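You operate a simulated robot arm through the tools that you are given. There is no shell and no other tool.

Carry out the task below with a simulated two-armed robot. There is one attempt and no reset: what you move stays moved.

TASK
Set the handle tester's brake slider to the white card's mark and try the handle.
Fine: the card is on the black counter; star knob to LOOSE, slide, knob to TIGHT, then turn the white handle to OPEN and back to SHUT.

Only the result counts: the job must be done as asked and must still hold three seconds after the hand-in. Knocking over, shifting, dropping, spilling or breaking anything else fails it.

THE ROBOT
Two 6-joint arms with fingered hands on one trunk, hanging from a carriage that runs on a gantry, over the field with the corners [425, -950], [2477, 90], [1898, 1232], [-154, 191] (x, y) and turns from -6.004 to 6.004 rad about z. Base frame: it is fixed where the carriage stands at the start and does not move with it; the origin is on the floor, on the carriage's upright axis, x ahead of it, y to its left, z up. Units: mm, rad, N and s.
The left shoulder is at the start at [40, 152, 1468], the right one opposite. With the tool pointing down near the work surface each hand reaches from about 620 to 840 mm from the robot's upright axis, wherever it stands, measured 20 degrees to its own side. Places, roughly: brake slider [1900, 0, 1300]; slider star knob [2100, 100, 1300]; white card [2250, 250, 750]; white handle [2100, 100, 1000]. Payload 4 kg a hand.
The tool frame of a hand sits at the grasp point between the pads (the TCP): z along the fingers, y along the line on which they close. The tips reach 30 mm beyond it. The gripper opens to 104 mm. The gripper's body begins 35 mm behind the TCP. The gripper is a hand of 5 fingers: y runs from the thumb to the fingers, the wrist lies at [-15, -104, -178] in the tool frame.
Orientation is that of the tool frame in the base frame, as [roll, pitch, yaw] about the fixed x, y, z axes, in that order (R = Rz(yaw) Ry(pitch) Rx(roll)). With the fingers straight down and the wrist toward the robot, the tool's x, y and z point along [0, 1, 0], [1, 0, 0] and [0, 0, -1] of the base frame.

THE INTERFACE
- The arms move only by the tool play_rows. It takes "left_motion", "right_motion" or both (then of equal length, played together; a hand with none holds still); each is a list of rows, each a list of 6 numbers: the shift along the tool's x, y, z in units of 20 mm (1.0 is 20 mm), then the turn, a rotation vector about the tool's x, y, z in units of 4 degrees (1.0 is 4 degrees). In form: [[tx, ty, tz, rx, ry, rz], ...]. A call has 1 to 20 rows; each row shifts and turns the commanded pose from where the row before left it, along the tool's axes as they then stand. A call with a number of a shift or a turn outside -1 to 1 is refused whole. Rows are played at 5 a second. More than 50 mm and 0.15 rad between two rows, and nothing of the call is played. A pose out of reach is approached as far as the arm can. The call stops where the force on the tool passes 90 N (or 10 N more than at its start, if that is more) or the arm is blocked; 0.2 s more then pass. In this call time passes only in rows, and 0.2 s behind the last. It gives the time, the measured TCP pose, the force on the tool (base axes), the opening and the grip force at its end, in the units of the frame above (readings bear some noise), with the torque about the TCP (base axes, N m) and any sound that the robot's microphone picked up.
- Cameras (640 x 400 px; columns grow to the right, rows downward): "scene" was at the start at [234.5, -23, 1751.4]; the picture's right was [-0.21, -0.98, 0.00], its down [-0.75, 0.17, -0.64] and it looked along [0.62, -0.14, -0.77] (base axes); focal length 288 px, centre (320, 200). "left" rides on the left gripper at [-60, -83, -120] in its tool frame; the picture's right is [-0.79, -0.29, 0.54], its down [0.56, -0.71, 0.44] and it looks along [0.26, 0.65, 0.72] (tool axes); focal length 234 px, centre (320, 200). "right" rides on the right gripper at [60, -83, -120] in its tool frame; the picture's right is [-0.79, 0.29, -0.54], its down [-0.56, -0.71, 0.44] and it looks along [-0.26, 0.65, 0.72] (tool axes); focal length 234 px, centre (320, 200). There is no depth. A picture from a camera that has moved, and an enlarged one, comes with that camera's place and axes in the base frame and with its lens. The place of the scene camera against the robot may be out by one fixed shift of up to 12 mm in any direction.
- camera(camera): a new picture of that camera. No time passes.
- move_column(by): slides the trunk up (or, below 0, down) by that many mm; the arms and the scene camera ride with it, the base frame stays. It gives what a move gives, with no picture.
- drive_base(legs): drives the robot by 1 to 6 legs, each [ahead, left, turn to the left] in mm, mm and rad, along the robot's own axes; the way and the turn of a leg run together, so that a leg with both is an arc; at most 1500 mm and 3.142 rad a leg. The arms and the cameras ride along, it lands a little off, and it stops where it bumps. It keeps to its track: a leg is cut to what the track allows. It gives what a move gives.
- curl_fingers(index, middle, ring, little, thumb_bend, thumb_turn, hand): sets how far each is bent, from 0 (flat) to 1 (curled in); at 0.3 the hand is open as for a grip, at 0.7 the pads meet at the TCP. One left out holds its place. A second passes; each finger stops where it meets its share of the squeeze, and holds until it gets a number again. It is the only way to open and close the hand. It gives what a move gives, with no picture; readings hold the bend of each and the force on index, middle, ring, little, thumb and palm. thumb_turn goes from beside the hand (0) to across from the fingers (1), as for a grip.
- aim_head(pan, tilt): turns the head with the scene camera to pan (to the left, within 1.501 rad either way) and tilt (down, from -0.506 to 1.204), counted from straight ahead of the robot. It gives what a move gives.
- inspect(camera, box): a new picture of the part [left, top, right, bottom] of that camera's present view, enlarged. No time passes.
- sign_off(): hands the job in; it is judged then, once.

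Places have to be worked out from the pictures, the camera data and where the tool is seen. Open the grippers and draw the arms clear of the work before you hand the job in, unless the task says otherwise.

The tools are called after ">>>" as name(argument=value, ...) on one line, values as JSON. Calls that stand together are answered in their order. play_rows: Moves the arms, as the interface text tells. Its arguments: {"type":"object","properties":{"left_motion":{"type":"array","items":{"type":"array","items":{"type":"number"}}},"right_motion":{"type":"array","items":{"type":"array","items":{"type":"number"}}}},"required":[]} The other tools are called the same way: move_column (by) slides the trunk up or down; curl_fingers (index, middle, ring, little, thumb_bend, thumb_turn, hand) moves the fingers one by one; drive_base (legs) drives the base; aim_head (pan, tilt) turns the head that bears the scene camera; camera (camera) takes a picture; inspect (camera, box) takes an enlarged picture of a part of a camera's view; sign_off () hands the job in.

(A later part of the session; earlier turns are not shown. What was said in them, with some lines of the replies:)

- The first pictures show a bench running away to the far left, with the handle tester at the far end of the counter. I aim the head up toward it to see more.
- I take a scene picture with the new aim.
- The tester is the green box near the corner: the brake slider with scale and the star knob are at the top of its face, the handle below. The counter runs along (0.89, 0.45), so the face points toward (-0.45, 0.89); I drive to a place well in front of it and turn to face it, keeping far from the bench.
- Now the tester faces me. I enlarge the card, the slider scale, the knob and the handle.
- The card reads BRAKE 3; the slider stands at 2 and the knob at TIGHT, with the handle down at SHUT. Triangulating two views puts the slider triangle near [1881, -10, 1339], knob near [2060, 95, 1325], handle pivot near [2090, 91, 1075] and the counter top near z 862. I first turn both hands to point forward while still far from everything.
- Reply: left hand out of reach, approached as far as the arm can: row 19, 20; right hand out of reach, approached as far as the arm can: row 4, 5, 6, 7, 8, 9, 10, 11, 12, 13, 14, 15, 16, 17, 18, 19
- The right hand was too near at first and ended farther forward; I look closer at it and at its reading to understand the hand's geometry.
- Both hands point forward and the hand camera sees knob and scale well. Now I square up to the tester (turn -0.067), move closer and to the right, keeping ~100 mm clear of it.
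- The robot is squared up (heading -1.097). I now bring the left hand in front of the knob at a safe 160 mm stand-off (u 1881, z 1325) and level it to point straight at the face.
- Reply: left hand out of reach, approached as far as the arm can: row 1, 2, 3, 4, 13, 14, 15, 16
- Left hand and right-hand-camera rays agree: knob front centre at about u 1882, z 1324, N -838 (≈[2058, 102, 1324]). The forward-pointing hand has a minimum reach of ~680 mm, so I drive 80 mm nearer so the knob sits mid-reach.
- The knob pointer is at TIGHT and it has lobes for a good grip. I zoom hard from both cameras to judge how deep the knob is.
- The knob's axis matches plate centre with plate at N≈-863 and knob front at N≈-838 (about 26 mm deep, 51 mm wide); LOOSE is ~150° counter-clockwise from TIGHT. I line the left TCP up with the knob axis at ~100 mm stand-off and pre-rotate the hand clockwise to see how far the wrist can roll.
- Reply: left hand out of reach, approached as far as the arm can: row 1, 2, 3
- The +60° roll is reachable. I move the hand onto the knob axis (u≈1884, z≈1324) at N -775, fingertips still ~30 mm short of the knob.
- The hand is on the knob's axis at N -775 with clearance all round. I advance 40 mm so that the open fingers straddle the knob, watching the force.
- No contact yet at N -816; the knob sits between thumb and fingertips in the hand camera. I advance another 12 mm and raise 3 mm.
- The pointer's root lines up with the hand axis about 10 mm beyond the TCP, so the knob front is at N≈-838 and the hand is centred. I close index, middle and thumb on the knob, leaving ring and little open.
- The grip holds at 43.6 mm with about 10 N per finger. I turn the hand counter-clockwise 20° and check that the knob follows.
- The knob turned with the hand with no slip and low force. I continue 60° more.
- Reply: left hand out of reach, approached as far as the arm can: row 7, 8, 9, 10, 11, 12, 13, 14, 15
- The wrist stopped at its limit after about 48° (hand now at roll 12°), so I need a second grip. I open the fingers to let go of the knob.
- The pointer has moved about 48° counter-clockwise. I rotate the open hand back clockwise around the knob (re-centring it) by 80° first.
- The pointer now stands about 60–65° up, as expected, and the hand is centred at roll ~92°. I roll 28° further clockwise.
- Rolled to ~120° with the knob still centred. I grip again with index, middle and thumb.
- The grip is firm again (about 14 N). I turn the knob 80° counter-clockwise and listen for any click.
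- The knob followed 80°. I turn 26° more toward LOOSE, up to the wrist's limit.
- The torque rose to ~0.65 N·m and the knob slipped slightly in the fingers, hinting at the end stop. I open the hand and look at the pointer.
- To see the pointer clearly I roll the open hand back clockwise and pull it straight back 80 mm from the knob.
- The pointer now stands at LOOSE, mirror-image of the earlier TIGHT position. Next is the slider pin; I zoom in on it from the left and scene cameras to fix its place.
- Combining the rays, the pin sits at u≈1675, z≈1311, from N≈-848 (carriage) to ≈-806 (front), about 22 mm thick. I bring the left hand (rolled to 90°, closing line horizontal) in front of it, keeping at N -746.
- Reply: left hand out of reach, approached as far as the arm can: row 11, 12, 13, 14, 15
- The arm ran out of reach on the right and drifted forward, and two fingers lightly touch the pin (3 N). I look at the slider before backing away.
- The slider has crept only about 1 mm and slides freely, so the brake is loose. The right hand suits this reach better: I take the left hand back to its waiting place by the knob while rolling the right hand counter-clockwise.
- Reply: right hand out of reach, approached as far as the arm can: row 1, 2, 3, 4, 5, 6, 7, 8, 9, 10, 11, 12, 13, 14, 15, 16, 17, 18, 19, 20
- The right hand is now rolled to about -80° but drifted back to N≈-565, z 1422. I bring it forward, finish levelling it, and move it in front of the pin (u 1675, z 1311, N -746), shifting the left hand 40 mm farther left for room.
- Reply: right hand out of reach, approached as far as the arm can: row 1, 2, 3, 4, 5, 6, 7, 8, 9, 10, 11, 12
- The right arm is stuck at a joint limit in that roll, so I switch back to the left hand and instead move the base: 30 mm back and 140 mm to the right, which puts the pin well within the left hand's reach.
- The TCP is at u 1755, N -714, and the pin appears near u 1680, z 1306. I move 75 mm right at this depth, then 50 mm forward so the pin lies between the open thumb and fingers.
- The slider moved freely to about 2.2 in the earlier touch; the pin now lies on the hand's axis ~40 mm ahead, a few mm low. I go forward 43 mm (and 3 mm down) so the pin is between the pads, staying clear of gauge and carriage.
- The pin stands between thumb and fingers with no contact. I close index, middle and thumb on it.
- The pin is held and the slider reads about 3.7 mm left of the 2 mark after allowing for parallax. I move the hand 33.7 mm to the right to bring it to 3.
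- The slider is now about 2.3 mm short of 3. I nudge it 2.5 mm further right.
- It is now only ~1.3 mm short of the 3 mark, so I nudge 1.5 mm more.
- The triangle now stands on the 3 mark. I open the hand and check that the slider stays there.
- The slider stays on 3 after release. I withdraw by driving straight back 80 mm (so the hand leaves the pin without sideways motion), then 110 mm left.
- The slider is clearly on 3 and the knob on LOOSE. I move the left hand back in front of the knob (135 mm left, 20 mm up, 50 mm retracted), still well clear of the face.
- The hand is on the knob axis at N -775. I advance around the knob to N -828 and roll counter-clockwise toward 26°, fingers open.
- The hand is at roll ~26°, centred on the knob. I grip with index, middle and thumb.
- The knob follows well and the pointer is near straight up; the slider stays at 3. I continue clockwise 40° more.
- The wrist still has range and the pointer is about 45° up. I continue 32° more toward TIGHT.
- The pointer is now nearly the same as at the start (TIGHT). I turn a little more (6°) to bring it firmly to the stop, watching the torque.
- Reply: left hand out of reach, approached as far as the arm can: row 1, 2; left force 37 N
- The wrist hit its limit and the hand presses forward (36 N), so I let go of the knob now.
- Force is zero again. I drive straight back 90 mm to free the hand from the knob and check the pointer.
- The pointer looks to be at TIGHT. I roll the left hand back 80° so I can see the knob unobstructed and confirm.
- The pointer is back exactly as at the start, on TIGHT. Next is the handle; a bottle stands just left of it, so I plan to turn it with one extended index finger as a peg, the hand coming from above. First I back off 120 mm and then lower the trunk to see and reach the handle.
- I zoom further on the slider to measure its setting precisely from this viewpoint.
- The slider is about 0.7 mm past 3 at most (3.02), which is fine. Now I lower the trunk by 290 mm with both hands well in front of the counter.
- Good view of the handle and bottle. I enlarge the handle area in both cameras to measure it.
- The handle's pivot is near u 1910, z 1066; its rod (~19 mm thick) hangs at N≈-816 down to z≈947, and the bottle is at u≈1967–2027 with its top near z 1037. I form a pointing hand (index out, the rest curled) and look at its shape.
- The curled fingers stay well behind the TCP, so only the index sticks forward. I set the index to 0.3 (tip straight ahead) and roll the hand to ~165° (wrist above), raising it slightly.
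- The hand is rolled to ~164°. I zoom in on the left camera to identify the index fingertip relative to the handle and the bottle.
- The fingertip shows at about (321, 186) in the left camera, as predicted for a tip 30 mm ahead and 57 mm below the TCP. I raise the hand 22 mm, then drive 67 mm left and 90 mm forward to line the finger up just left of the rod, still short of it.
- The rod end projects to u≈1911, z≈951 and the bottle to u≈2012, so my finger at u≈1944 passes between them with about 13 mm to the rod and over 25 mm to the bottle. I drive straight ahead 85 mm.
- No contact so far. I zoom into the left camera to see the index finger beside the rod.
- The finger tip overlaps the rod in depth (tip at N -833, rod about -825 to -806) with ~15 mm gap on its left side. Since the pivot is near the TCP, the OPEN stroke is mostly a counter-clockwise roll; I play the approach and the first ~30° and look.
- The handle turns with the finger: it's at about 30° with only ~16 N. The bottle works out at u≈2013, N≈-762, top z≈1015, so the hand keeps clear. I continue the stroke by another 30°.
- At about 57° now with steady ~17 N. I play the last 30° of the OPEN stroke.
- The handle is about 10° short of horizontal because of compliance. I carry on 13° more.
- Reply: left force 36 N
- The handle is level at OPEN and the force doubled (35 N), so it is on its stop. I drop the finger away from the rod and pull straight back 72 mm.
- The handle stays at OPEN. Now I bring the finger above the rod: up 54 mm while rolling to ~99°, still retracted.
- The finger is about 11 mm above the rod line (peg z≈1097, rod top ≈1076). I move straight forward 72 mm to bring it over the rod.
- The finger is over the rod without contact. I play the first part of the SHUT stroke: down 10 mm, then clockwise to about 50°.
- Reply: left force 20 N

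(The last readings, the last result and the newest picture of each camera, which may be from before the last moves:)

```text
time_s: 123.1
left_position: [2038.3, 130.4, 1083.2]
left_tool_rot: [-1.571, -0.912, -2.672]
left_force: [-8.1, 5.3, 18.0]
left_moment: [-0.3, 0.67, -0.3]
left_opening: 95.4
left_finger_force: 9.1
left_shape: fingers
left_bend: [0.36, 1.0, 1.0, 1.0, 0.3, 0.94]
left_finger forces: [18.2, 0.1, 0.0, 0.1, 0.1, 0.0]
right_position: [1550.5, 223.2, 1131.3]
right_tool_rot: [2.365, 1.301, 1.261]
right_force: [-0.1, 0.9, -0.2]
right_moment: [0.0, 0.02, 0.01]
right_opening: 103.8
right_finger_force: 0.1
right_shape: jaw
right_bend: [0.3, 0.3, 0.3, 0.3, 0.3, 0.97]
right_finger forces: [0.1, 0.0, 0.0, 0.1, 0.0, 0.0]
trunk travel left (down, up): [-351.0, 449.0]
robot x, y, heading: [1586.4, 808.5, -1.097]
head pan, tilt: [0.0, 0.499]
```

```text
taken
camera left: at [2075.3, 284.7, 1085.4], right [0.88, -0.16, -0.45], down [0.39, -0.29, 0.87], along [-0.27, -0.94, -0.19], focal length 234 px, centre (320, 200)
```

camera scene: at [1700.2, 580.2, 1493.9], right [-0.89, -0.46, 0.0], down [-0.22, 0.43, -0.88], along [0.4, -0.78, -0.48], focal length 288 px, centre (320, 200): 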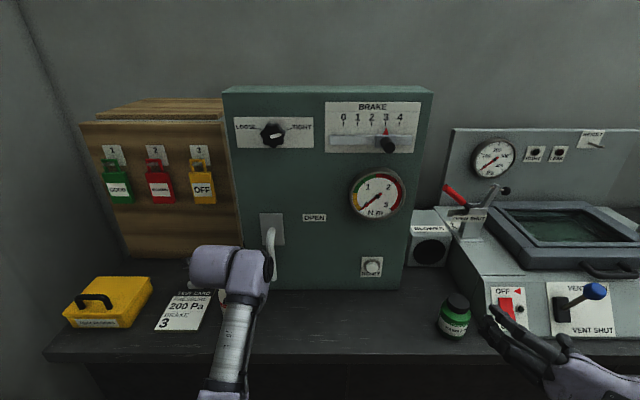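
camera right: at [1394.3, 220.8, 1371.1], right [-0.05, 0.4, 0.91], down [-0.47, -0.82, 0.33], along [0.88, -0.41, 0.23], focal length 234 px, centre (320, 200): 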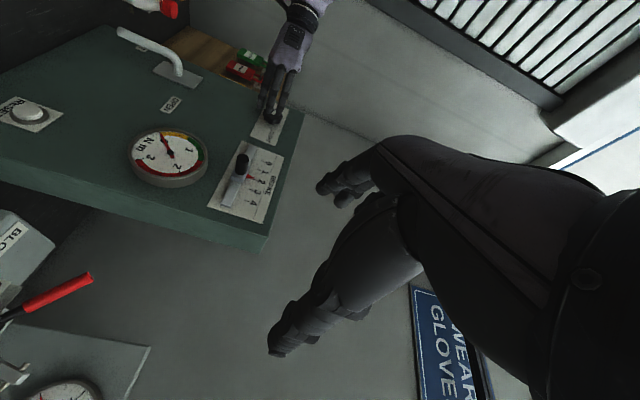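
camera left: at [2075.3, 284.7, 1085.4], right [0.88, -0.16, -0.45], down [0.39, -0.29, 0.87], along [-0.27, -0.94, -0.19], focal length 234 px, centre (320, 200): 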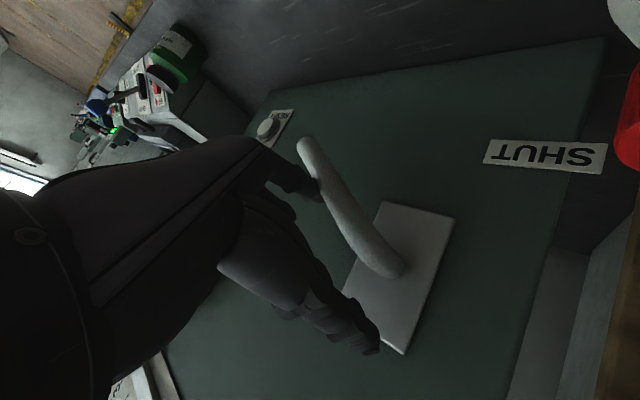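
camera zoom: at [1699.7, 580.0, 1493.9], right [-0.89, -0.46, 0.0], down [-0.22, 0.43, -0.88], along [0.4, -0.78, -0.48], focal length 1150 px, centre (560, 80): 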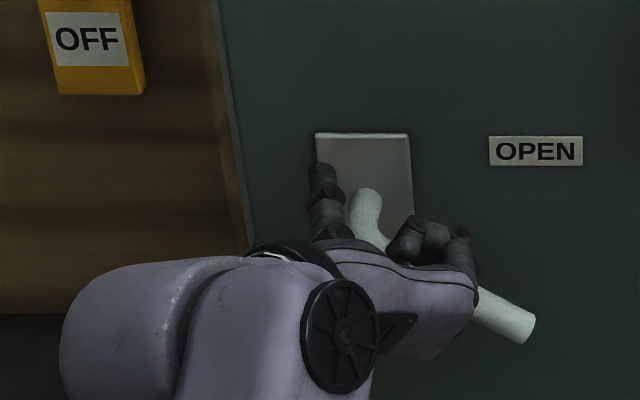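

The handle follows downward with ~18 N; it's near 55°. I continue the stroke to the SHUT position.

>>> play_rows(left_motion=[[-0.131, 0.109, 0, 0, 0, 0.9], [-0.131, 0.109, 0, 0, 0, 0.9], [-0.134, 0.094, 0, 0, 0, 0.9], [-0.134, 0.094, 0, 0, 0, 0.9], [-0.136, 0.079, 0, 0, 0, 0.9], [-0.136, 0.079, 0, 0, 0, 0.9], [-0.137, 0.063, 0, 0, 0, 0.9], [-0.137, 0.063, 0, 0, 0, 0.9], [-0.137, 0.048, 0, 0, 0, 0.9], [-0.137, 0.048, 0, 0, 0, 0.9]])

>>> inspect(camera="scene", box=[180, 180, 340, 280])

>>> camera(camera="left")

```text
time_s: 125.3
left_position: [2048.0, 135.6, 1052.1]
left_tool_rot: [-1.574, -0.286, -2.67]
left_force: [-18.0, -0.7, 12.3]
left_moment: [-0.14, 0.71, -0.19]
left_opening: 94.6
left_finger_force: 9.7
left_shape: fingers
left_bend: [0.37, 1.0, 1.0, 1.0, 0.3, 0.94]
left_finger forces: [18.9, 0.0, 0.1, 0.1, 0.0, 0.0]
right_position: [1547.3, 220.6, 1129.6]
right_tool_rot: [2.361, 1.303, 1.257]
right_force: [0.4, 1.1, 1.0]
right_moment: [0.0, 0.02, -0.01]
right_opening: 103.7
right_finger_force: 0.0
right_shape: jaw
right_bend: [0.3, 0.3, 0.3, 0.3, 0.3, 0.97]
right_finger forces: [0.1, 0.0, 0.0, 0.1, 0.0, 0.0]
trunk travel left (down, up): [-351.0, 449.0]
robot x, y, heading: [1585.8, 811.1, -1.098]
head pan, tilt: [0.0, 0.499]
```

```text
4.00 times, centred on (260, 230) of scene
camera zoom: at [1698.5, 579.9, 1493.7], right [-0.89, -0.46, 0.0], down [-0.22, 0.43, -0.88], along [0.4, -0.78, -0.48], focal length 1150 px, centre (560, 80)
```

zoom: 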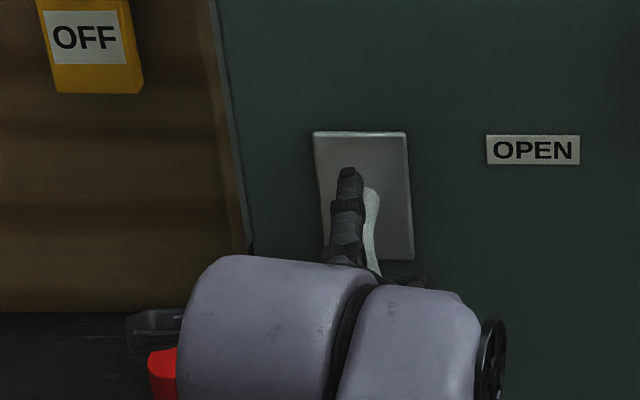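

```text
taken
camera left: at [2066.1, 279.8, 1115.7], right [0.99, -0.11, 0.05], down [-0.1, -0.54, 0.83], along [-0.06, -0.83, -0.55], focal length 234 px, centre (320, 200)
```

left: 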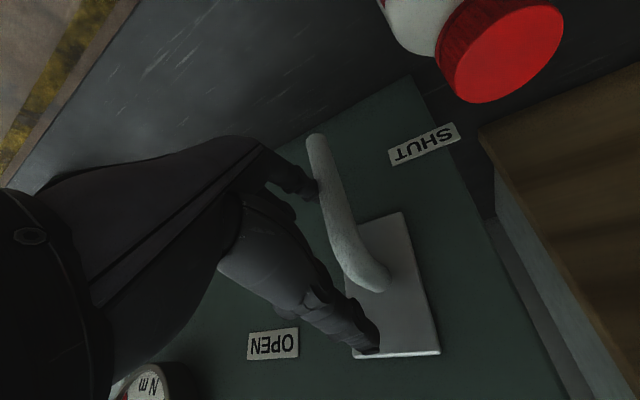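

The handle is within about 8–10° of SHUT. I push on two more steps.

>>> play_rows(left_motion=[[-0.138, 0.032, 0, 0, 0, 0.9], [-0.138, 0.032, 0, 0, 0, 0.9]])

>>> camera(camera="left")

```text
time_s: 125.9
left_position: [2051.6, 138.9, 1050.5]
left_tool_rot: [-1.574, -0.162, -2.673]
left_force: [-19.2, -3.3, 9.2]
left_moment: [-0.23, 0.75, -0.25]
left_opening: 94.9
left_finger_force: 9.9
left_shape: fingers
left_bend: [0.37, 1.0, 1.0, 1.0, 0.3, 0.94]
left_finger forces: [18.9, 0.0, 0.1, 0.0, 0.0, 0.1]
right_position: [1548.4, 221.9, 1130.6]
right_tool_rot: [2.366, 1.302, 1.261]
right_force: [0.1, 0.0, -0.5]
right_moment: [0.01, -0.02, -0.01]
right_opening: 103.6
right_finger_force: 0.0
right_shape: jaw
right_bend: [0.3, 0.3, 0.3, 0.3, 0.3, 0.97]
right_finger forces: [0.1, 0.0, 0.0, 0.1, 0.0, 0.0]
trunk travel left (down, up): [-351.0, 449.0]
robot x, y, heading: [1585.9, 810.7, -1.095]
head pan, tilt: [0.0, 0.499]
```

```text
taken
camera left: at [2062.7, 278.3, 1122.7], right [0.98, -0.11, 0.16], down [-0.19, -0.59, 0.79], along [0.0, -0.8, -0.6], focal length 234 px, centre (320, 200)
```

left: 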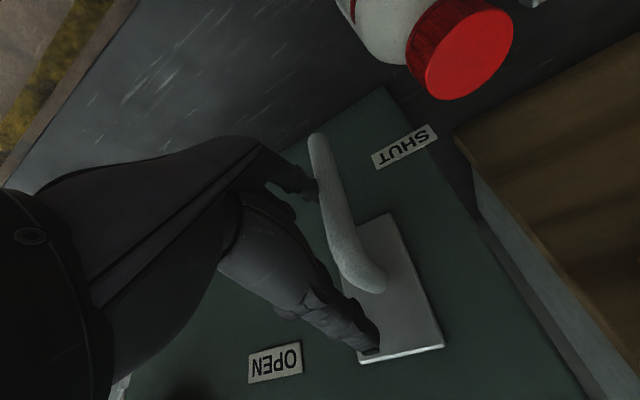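

The rod end now projects almost exactly where a vertical (SHUT) rod should be, but the force hasn't yet risen as at a stop. I press 3 mm further left.

>>> play_rows(left_motion=[[-0.148, -0.024, 0, 0, 0, 0.3], [0, 0, 0, 0, 0, 0]])

>>> inspect(camera="left", box=[260, 100, 452, 380])

```text
time_s: 126.5
left_position: [2051.1, 139.1, 1050.6]
left_tool_rot: [-1.572, -0.144, -2.673]
left_force: [-21.2, -10.3, 6.9]
left_moment: [-0.56, 0.94, -0.33]
left_opening: 95.5
left_finger_force: 11.6
left_shape: fingers
left_bend: [0.36, 1.0, 1.0, 1.0, 0.3, 0.94]
left_finger forces: [23.2, 0.0, 0.1, 0.0, 0.0, 0.0]
right_position: [1547.5, 220.5, 1131.0]
right_tool_rot: [2.368, 1.302, 1.265]
right_force: [0.1, 0.9, 0.6]
right_moment: [-0.03, -0.01, -0.01]
right_opening: 103.6
right_finger_force: 0.0
right_shape: jaw
right_bend: [0.3, 0.3, 0.3, 0.3, 0.3, 0.97]
right_finger forces: [0.1, 0.0, 0.0, 0.0, 0.0, 0.0]
trunk travel left (down, up): [-351.0, 449.0]
robot x, y, heading: [1584.3, 810.0, -1.095]
head pan, tilt: [0.0, 0.499]
```

```text
1.43 times, centred on (356, 240) of left
camera zoom: at [2061.7, 278.3, 1124.5], right [0.98, -0.12, 0.17], down [-0.21, -0.59, 0.78], along [0.01, -0.8, -0.6], focal length 334 px, centre (269, 143)
```

zoom: 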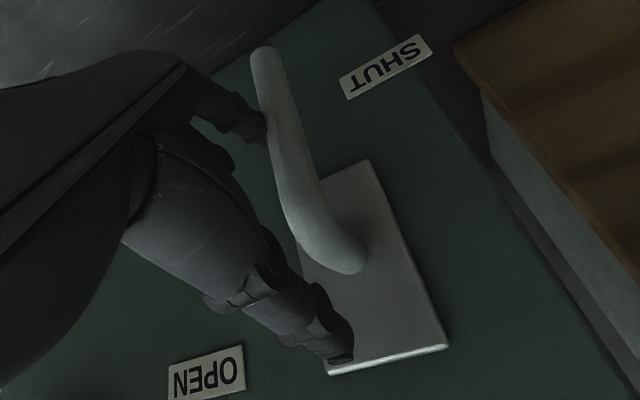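

The force has begun to rise (23 N) without motion, suggesting the SHUT stop. I press another 4 mm to confirm.

>>> play_rows(left_motion=[[-0.2, -0.03, 0, 0, 0, 0], [0, 0, 0, 0, 0, 0]])

>>> inspect(camera="left", box=[260, 100, 452, 380])

```text
time_s: 127.1
left_position: [2052.2, 139.4, 1050.9]
left_tool_rot: [-1.572, -0.147, -2.677]
left_force: [-27.0, -14.3, 5.4]
left_moment: [-0.79, 1.25, -0.44]
left_opening: 95.9
left_finger_force: 14.9
left_shape: fingers
left_bend: [0.36, 1.0, 1.0, 1.0, 0.3, 0.94]
left_finger forces: [30.1, 0.0, 0.0, 0.1, 0.1, 0.1]
right_position: [1544.5, 219.9, 1130.0]
right_tool_rot: [2.374, 1.305, 1.269]
right_force: [-0.1, 0.3, -0.1]
right_moment: [0.01, -0.01, 0.02]
right_opening: 103.6
right_finger_force: 0.3
right_shape: jaw
right_bend: [0.3, 0.3, 0.3, 0.3, 0.3, 0.97]
right_finger forces: [0.0, 0.0, 0.0, 0.1, 0.0, 0.0]
trunk travel left (down, up): [-351.0, 449.0]
robot x, y, heading: [1586.4, 808.0, -1.103]
head pan, tilt: [0.0, 0.499]
```

```text
1.43 times, centred on (356, 240) of left
camera zoom: at [2062.8, 278.7, 1124.6], right [0.98, -0.12, 0.17], down [-0.21, -0.59, 0.78], along [0.01, -0.8, -0.6], focal length 334 px, centre (269, 143)
```

zoom: 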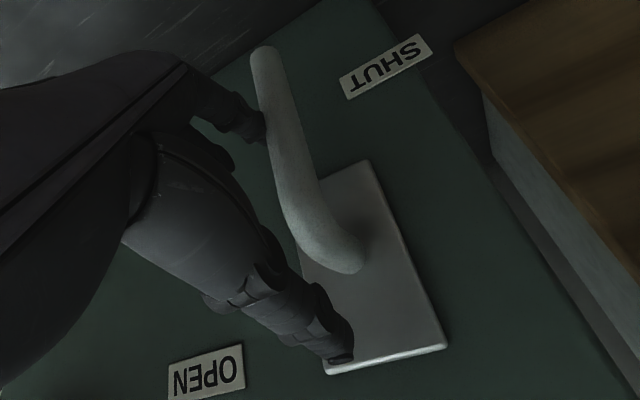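

30 N with no motion: the handle is on the SHUT stop. I move the finger 12 mm off the rod to the right and then drive straight back 130 mm.

>>> play_rows(left_motion=[[0.3, 0.045, 0, 0, 0, 0], [0.3, 0.045, 0, 0, 0, 0]])

>>> drive_base(legs=[[-130, 0, 0]])

>>> camera(camera="left")

>>> camera(camera="scene")

```text
time_s: 127.7
left_position: [2050.7, 138.4, 1051.3]
left_tool_rot: [-1.572, -0.137, -2.668]
left_force: [-5.9, -5.3, 4.2]
left_moment: [-0.29, 0.23, -0.13]
left_opening: 96.5
left_finger_force: 3.8
left_shape: fingers
left_bend: [0.35, 1.0, 1.0, 1.0, 0.3, 0.94]
left_finger forces: [8.1, 0.0, 0.1, 0.1, 0.0, 0.0]
right_position: [1550.3, 220.9, 1130.8]
right_tool_rot: [2.36, 1.302, 1.259]
right_force: [-0.5, 0.5, 0.2]
right_moment: [0.01, -0.01, 0.01]
right_opening: 103.7
right_finger_force: 0.0
right_shape: jaw
right_bend: [0.3, 0.3, 0.3, 0.3, 0.3, 0.97]
right_finger forces: [0.0, 0.0, 0.1, 0.0, 0.1, 0.0]
trunk travel left (down, up): [-351.0, 449.0]
robot x, y, heading: [1588.6, 809.4, -1.094]
head pan, tilt: [0.0, 0.499]
```

```text
time_s: 128.9
left_position: [1987.1, 255.2, 1050.8]
left_tool_rot: [-1.574, -0.138, -2.67]
left_force: [-0.4, -0.2, 0.3]
left_moment: [-0.03, -0.01, -0.02]
left_opening: 103.2
left_finger_force: 0.0
left_shape: fingers
left_bend: [0.3, 1.0, 1.0, 1.0, 0.3, 0.94]
left_finger forces: [0.0, 0.1, 0.0, 0.0, 0.0, 0.0]
right_position: [1490.5, 339.8, 1128.8]
right_tool_rot: [2.362, 1.298, 1.258]
right_force: [0.0, -0.6, -0.8]
right_moment: [0.01, -0.02, -0.01]
right_opening: 103.5
right_finger_force: 0.0
right_shape: jaw
right_bend: [0.3, 0.3, 0.3, 0.3, 0.3, 0.97]
right_finger forces: [0.0, 0.0, 0.0, 0.0, 0.0, 0.1]
trunk travel left (down, up): [-351.0, 449.0]
robot x, y, heading: [1524.9, 926.4, -1.099]
head pan, tilt: [0.0, 0.499]
```

```text
taken
camera left: at [1997.1, 393.9, 1124.5], right [0.98, -0.11, 0.18], down [-0.21, -0.6, 0.78], along [0.02, -0.79, -0.61], focal length 234 px, centre (320, 200)
```

left: 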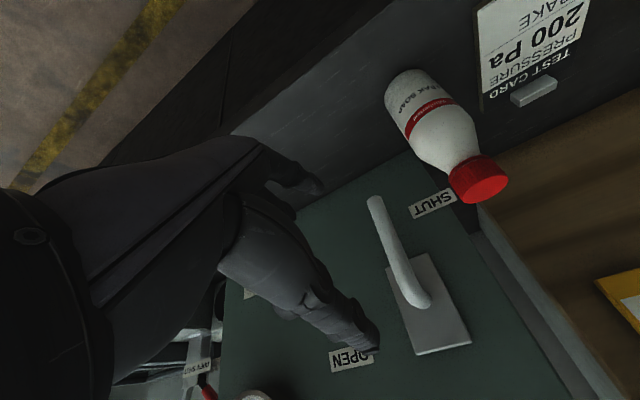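

```text
taken
camera scene: at [1639.9, 697.2, 1493.5], right [-0.89, -0.46, 0.0], down [-0.22, 0.43, -0.88], along [0.4, -0.78, -0.48], focal length 288 px, centre (320, 200)
```

scene: 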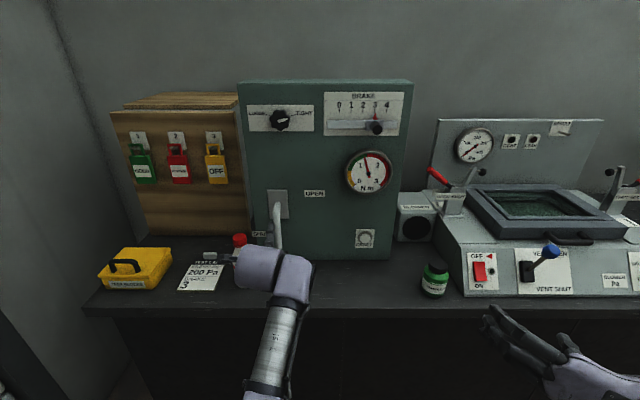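

The handle is down and the gauge now holds a reading in the green. I roll the hand aside by moving it away and check handle, knob and slider closely.

>>> inspect(camera="scene", box=[236, 80, 412, 260])

>>> inspect(camera="scene", box=[340, 90, 404, 130])

>>> inspect(camera="left", box=[320, 160, 512, 360])

```text
2.22 times, centred on (324, 170) of scene
camera zoom: at [1639.9, 697.2, 1493.5], right [-0.89, -0.46, 0.0], down [-0.22, 0.43, -0.88], along [0.4, -0.78, -0.48], focal length 639 px, centre (311, 267)
```

zoom: 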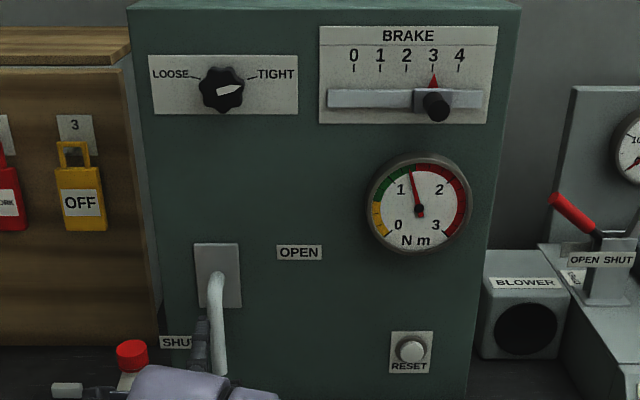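

```text
10.00 times, centred on (372, 110) of scene
camera zoom: at [1639.9, 697.2, 1493.5], right [-0.89, -0.46, 0.0], down [-0.22, 0.43, -0.88], along [0.4, -0.78, -0.48], focal length 2875 px, centre (-200, 1100)
```

zoom: 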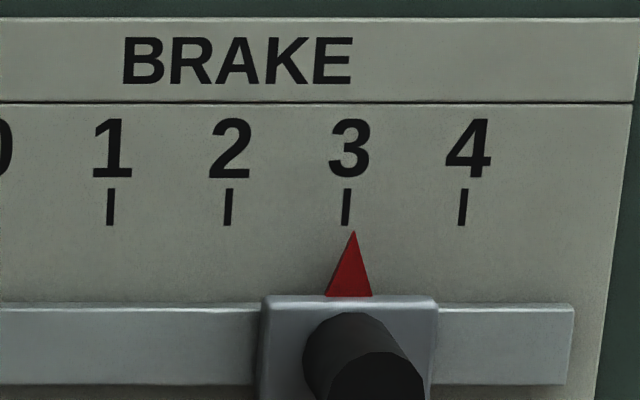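

```text
2.00 times, centred on (416, 260) of left
camera zoom: at [1997.1, 393.9, 1124.5], right [0.98, -0.11, 0.18], down [-0.21, -0.6, 0.78], along [0.02, -0.79, -0.61], focal length 468 px, centre (128, 80)
```

zoom: 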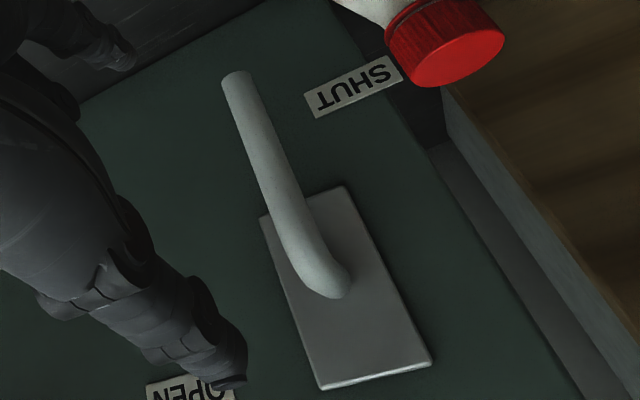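

Everything reads right: knob at TIGHT, slider at 3 (≈0.4 mm off), handle vertical at SHUT. I back off another 80 mm and open the left hand.

>>> drive_base(legs=[[-80, 0, 0]])

>>> curl_fingers(hand="left", index=0.3, middle=0.3, ring=0.3, little=0.3, thumb_bend=0.3, thumb_turn=0.97)

>>> camera(camera="scene")

>>> inspect(camera="scene", box=[230, 70, 422, 270])

```text
time_s: 130.0
left_position: [1951.4, 324.3, 1050.4]
left_tool_rot: [-1.573, -0.138, -2.672]
left_force: [0.1, -1.1, -0.2]
left_moment: [-0.03, 0.0, 0.01]
left_opening: 103.1
left_finger_force: 0.2
left_shape: fingers
left_bend: [0.3, 1.0, 1.0, 1.0, 0.3, 0.94]
left_finger forces: [0.0, 0.1, 0.0, 0.0, 0.0, 0.1]
right_position: [1452.9, 409.7, 1129.2]
right_tool_rot: [2.351, 1.3, 1.245]
right_force: [0.9, 0.8, -0.7]
right_moment: [0.02, -0.02, 0.0]
right_opening: 103.6
right_finger_force: 0.0
right_shape: jaw
right_bend: [0.3, 0.3, 0.3, 0.3, 0.3, 0.97]
right_finger forces: [0.0, 0.0, 0.0, 0.0, 0.0, 0.1]
trunk travel left (down, up): [-351.0, 449.0]
robot x, y, heading: [1489.3, 1000.2, -1.096]
head pan, tilt: [0.0, 0.499]
```

```text
time_s: 131.0
left_position: [1952.2, 322.3, 1050.4]
left_tool_rot: [-1.573, -0.138, -2.672]
left_force: [-0.9, -0.3, -0.2]
left_moment: [-0.01, 0.01, 0.02]
left_opening: 103.4
left_finger_force: 0.1
left_shape: fingers
left_bend: [0.3, 0.3, 0.3, 0.3, 0.3, 0.94]
left_finger forces: [0.1, 0.0, 0.1, 0.0, 0.0, 0.1]
right_position: [1454.2, 408.6, 1130.3]
right_tool_rot: [2.353, 1.301, 1.247]
right_force: [-0.1, 0.2, -0.1]
right_moment: [-0.03, 0.0, 0.02]
right_opening: 103.7
right_finger_force: 0.0
right_shape: jaw
right_bend: [0.3, 0.3, 0.3, 0.3, 0.3, 0.97]
right_finger forces: [0.1, 0.0, 0.0, 0.0, 0.0, 0.0]
trunk travel left (down, up): [-351.0, 449.0]
robot x, y, heading: [1490.0, 995.5, -1.1]
head pan, tilt: [0.0, 0.499]
```

```text
taken
camera scene: at [1604.3, 766.7, 1493.7], right [-0.89, -0.46, 0.0], down [-0.22, 0.43, -0.88], along [0.4, -0.78, -0.48], focal length 288 px, centre (320, 200)
```

scene: 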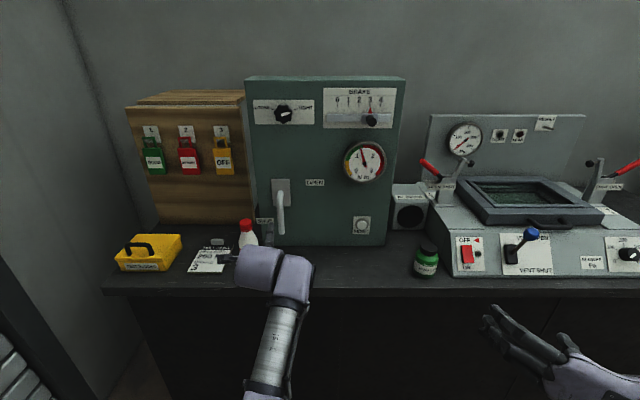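

```text
2.00 times, centred on (326, 170) of scene
camera zoom: at [1604.3, 766.7, 1493.7], right [-0.89, -0.46, 0.0], down [-0.22, 0.43, -0.88], along [0.4, -0.78, -0.48], focal length 575 px, centre (308, 260)
```

zoom: 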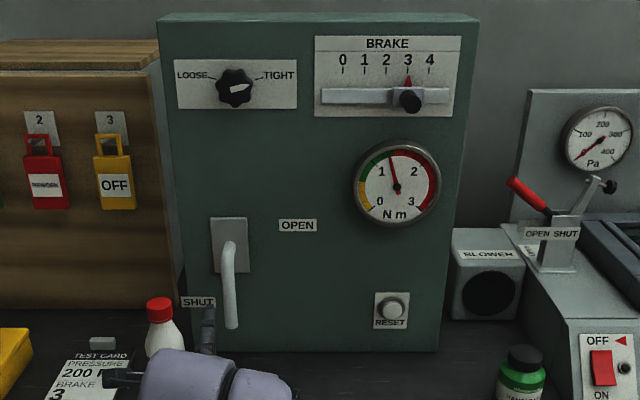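

Final view: knob at TIGHT, slider at 3, handle down at SHUT, bottle, card and everything else unmoved; both hands are open and well clear of the bench. I hand the job in.

>>> sign_off()

```text
The job is handed in.
```

The job is done and handed in, though I haven't seen the judge's verdict. The card asked for brake 3. The slider now stands on the 3 mark, within about 1 mm, and the star knob is back at TIGHT.

I turned the handle to OPEN until it met its stop. I then brought it back to SHUT until it met that stop too, and the pictures afterwards show it hanging straight down.

- **Slider:** The left hand lightly touched the slider pin once after I loosened the knob. That moved it slightly before I set it to 3.
- **Gauge:** The needle went up when I turned the handle and now stays at about 1.2 N m, in or near the end of the green band. I did not press RESET, as the task did not ask for it.
- **Surroundings:** The last pictures show the bottle, the card and the other items where they were. Both hands are open and clear of the counter.
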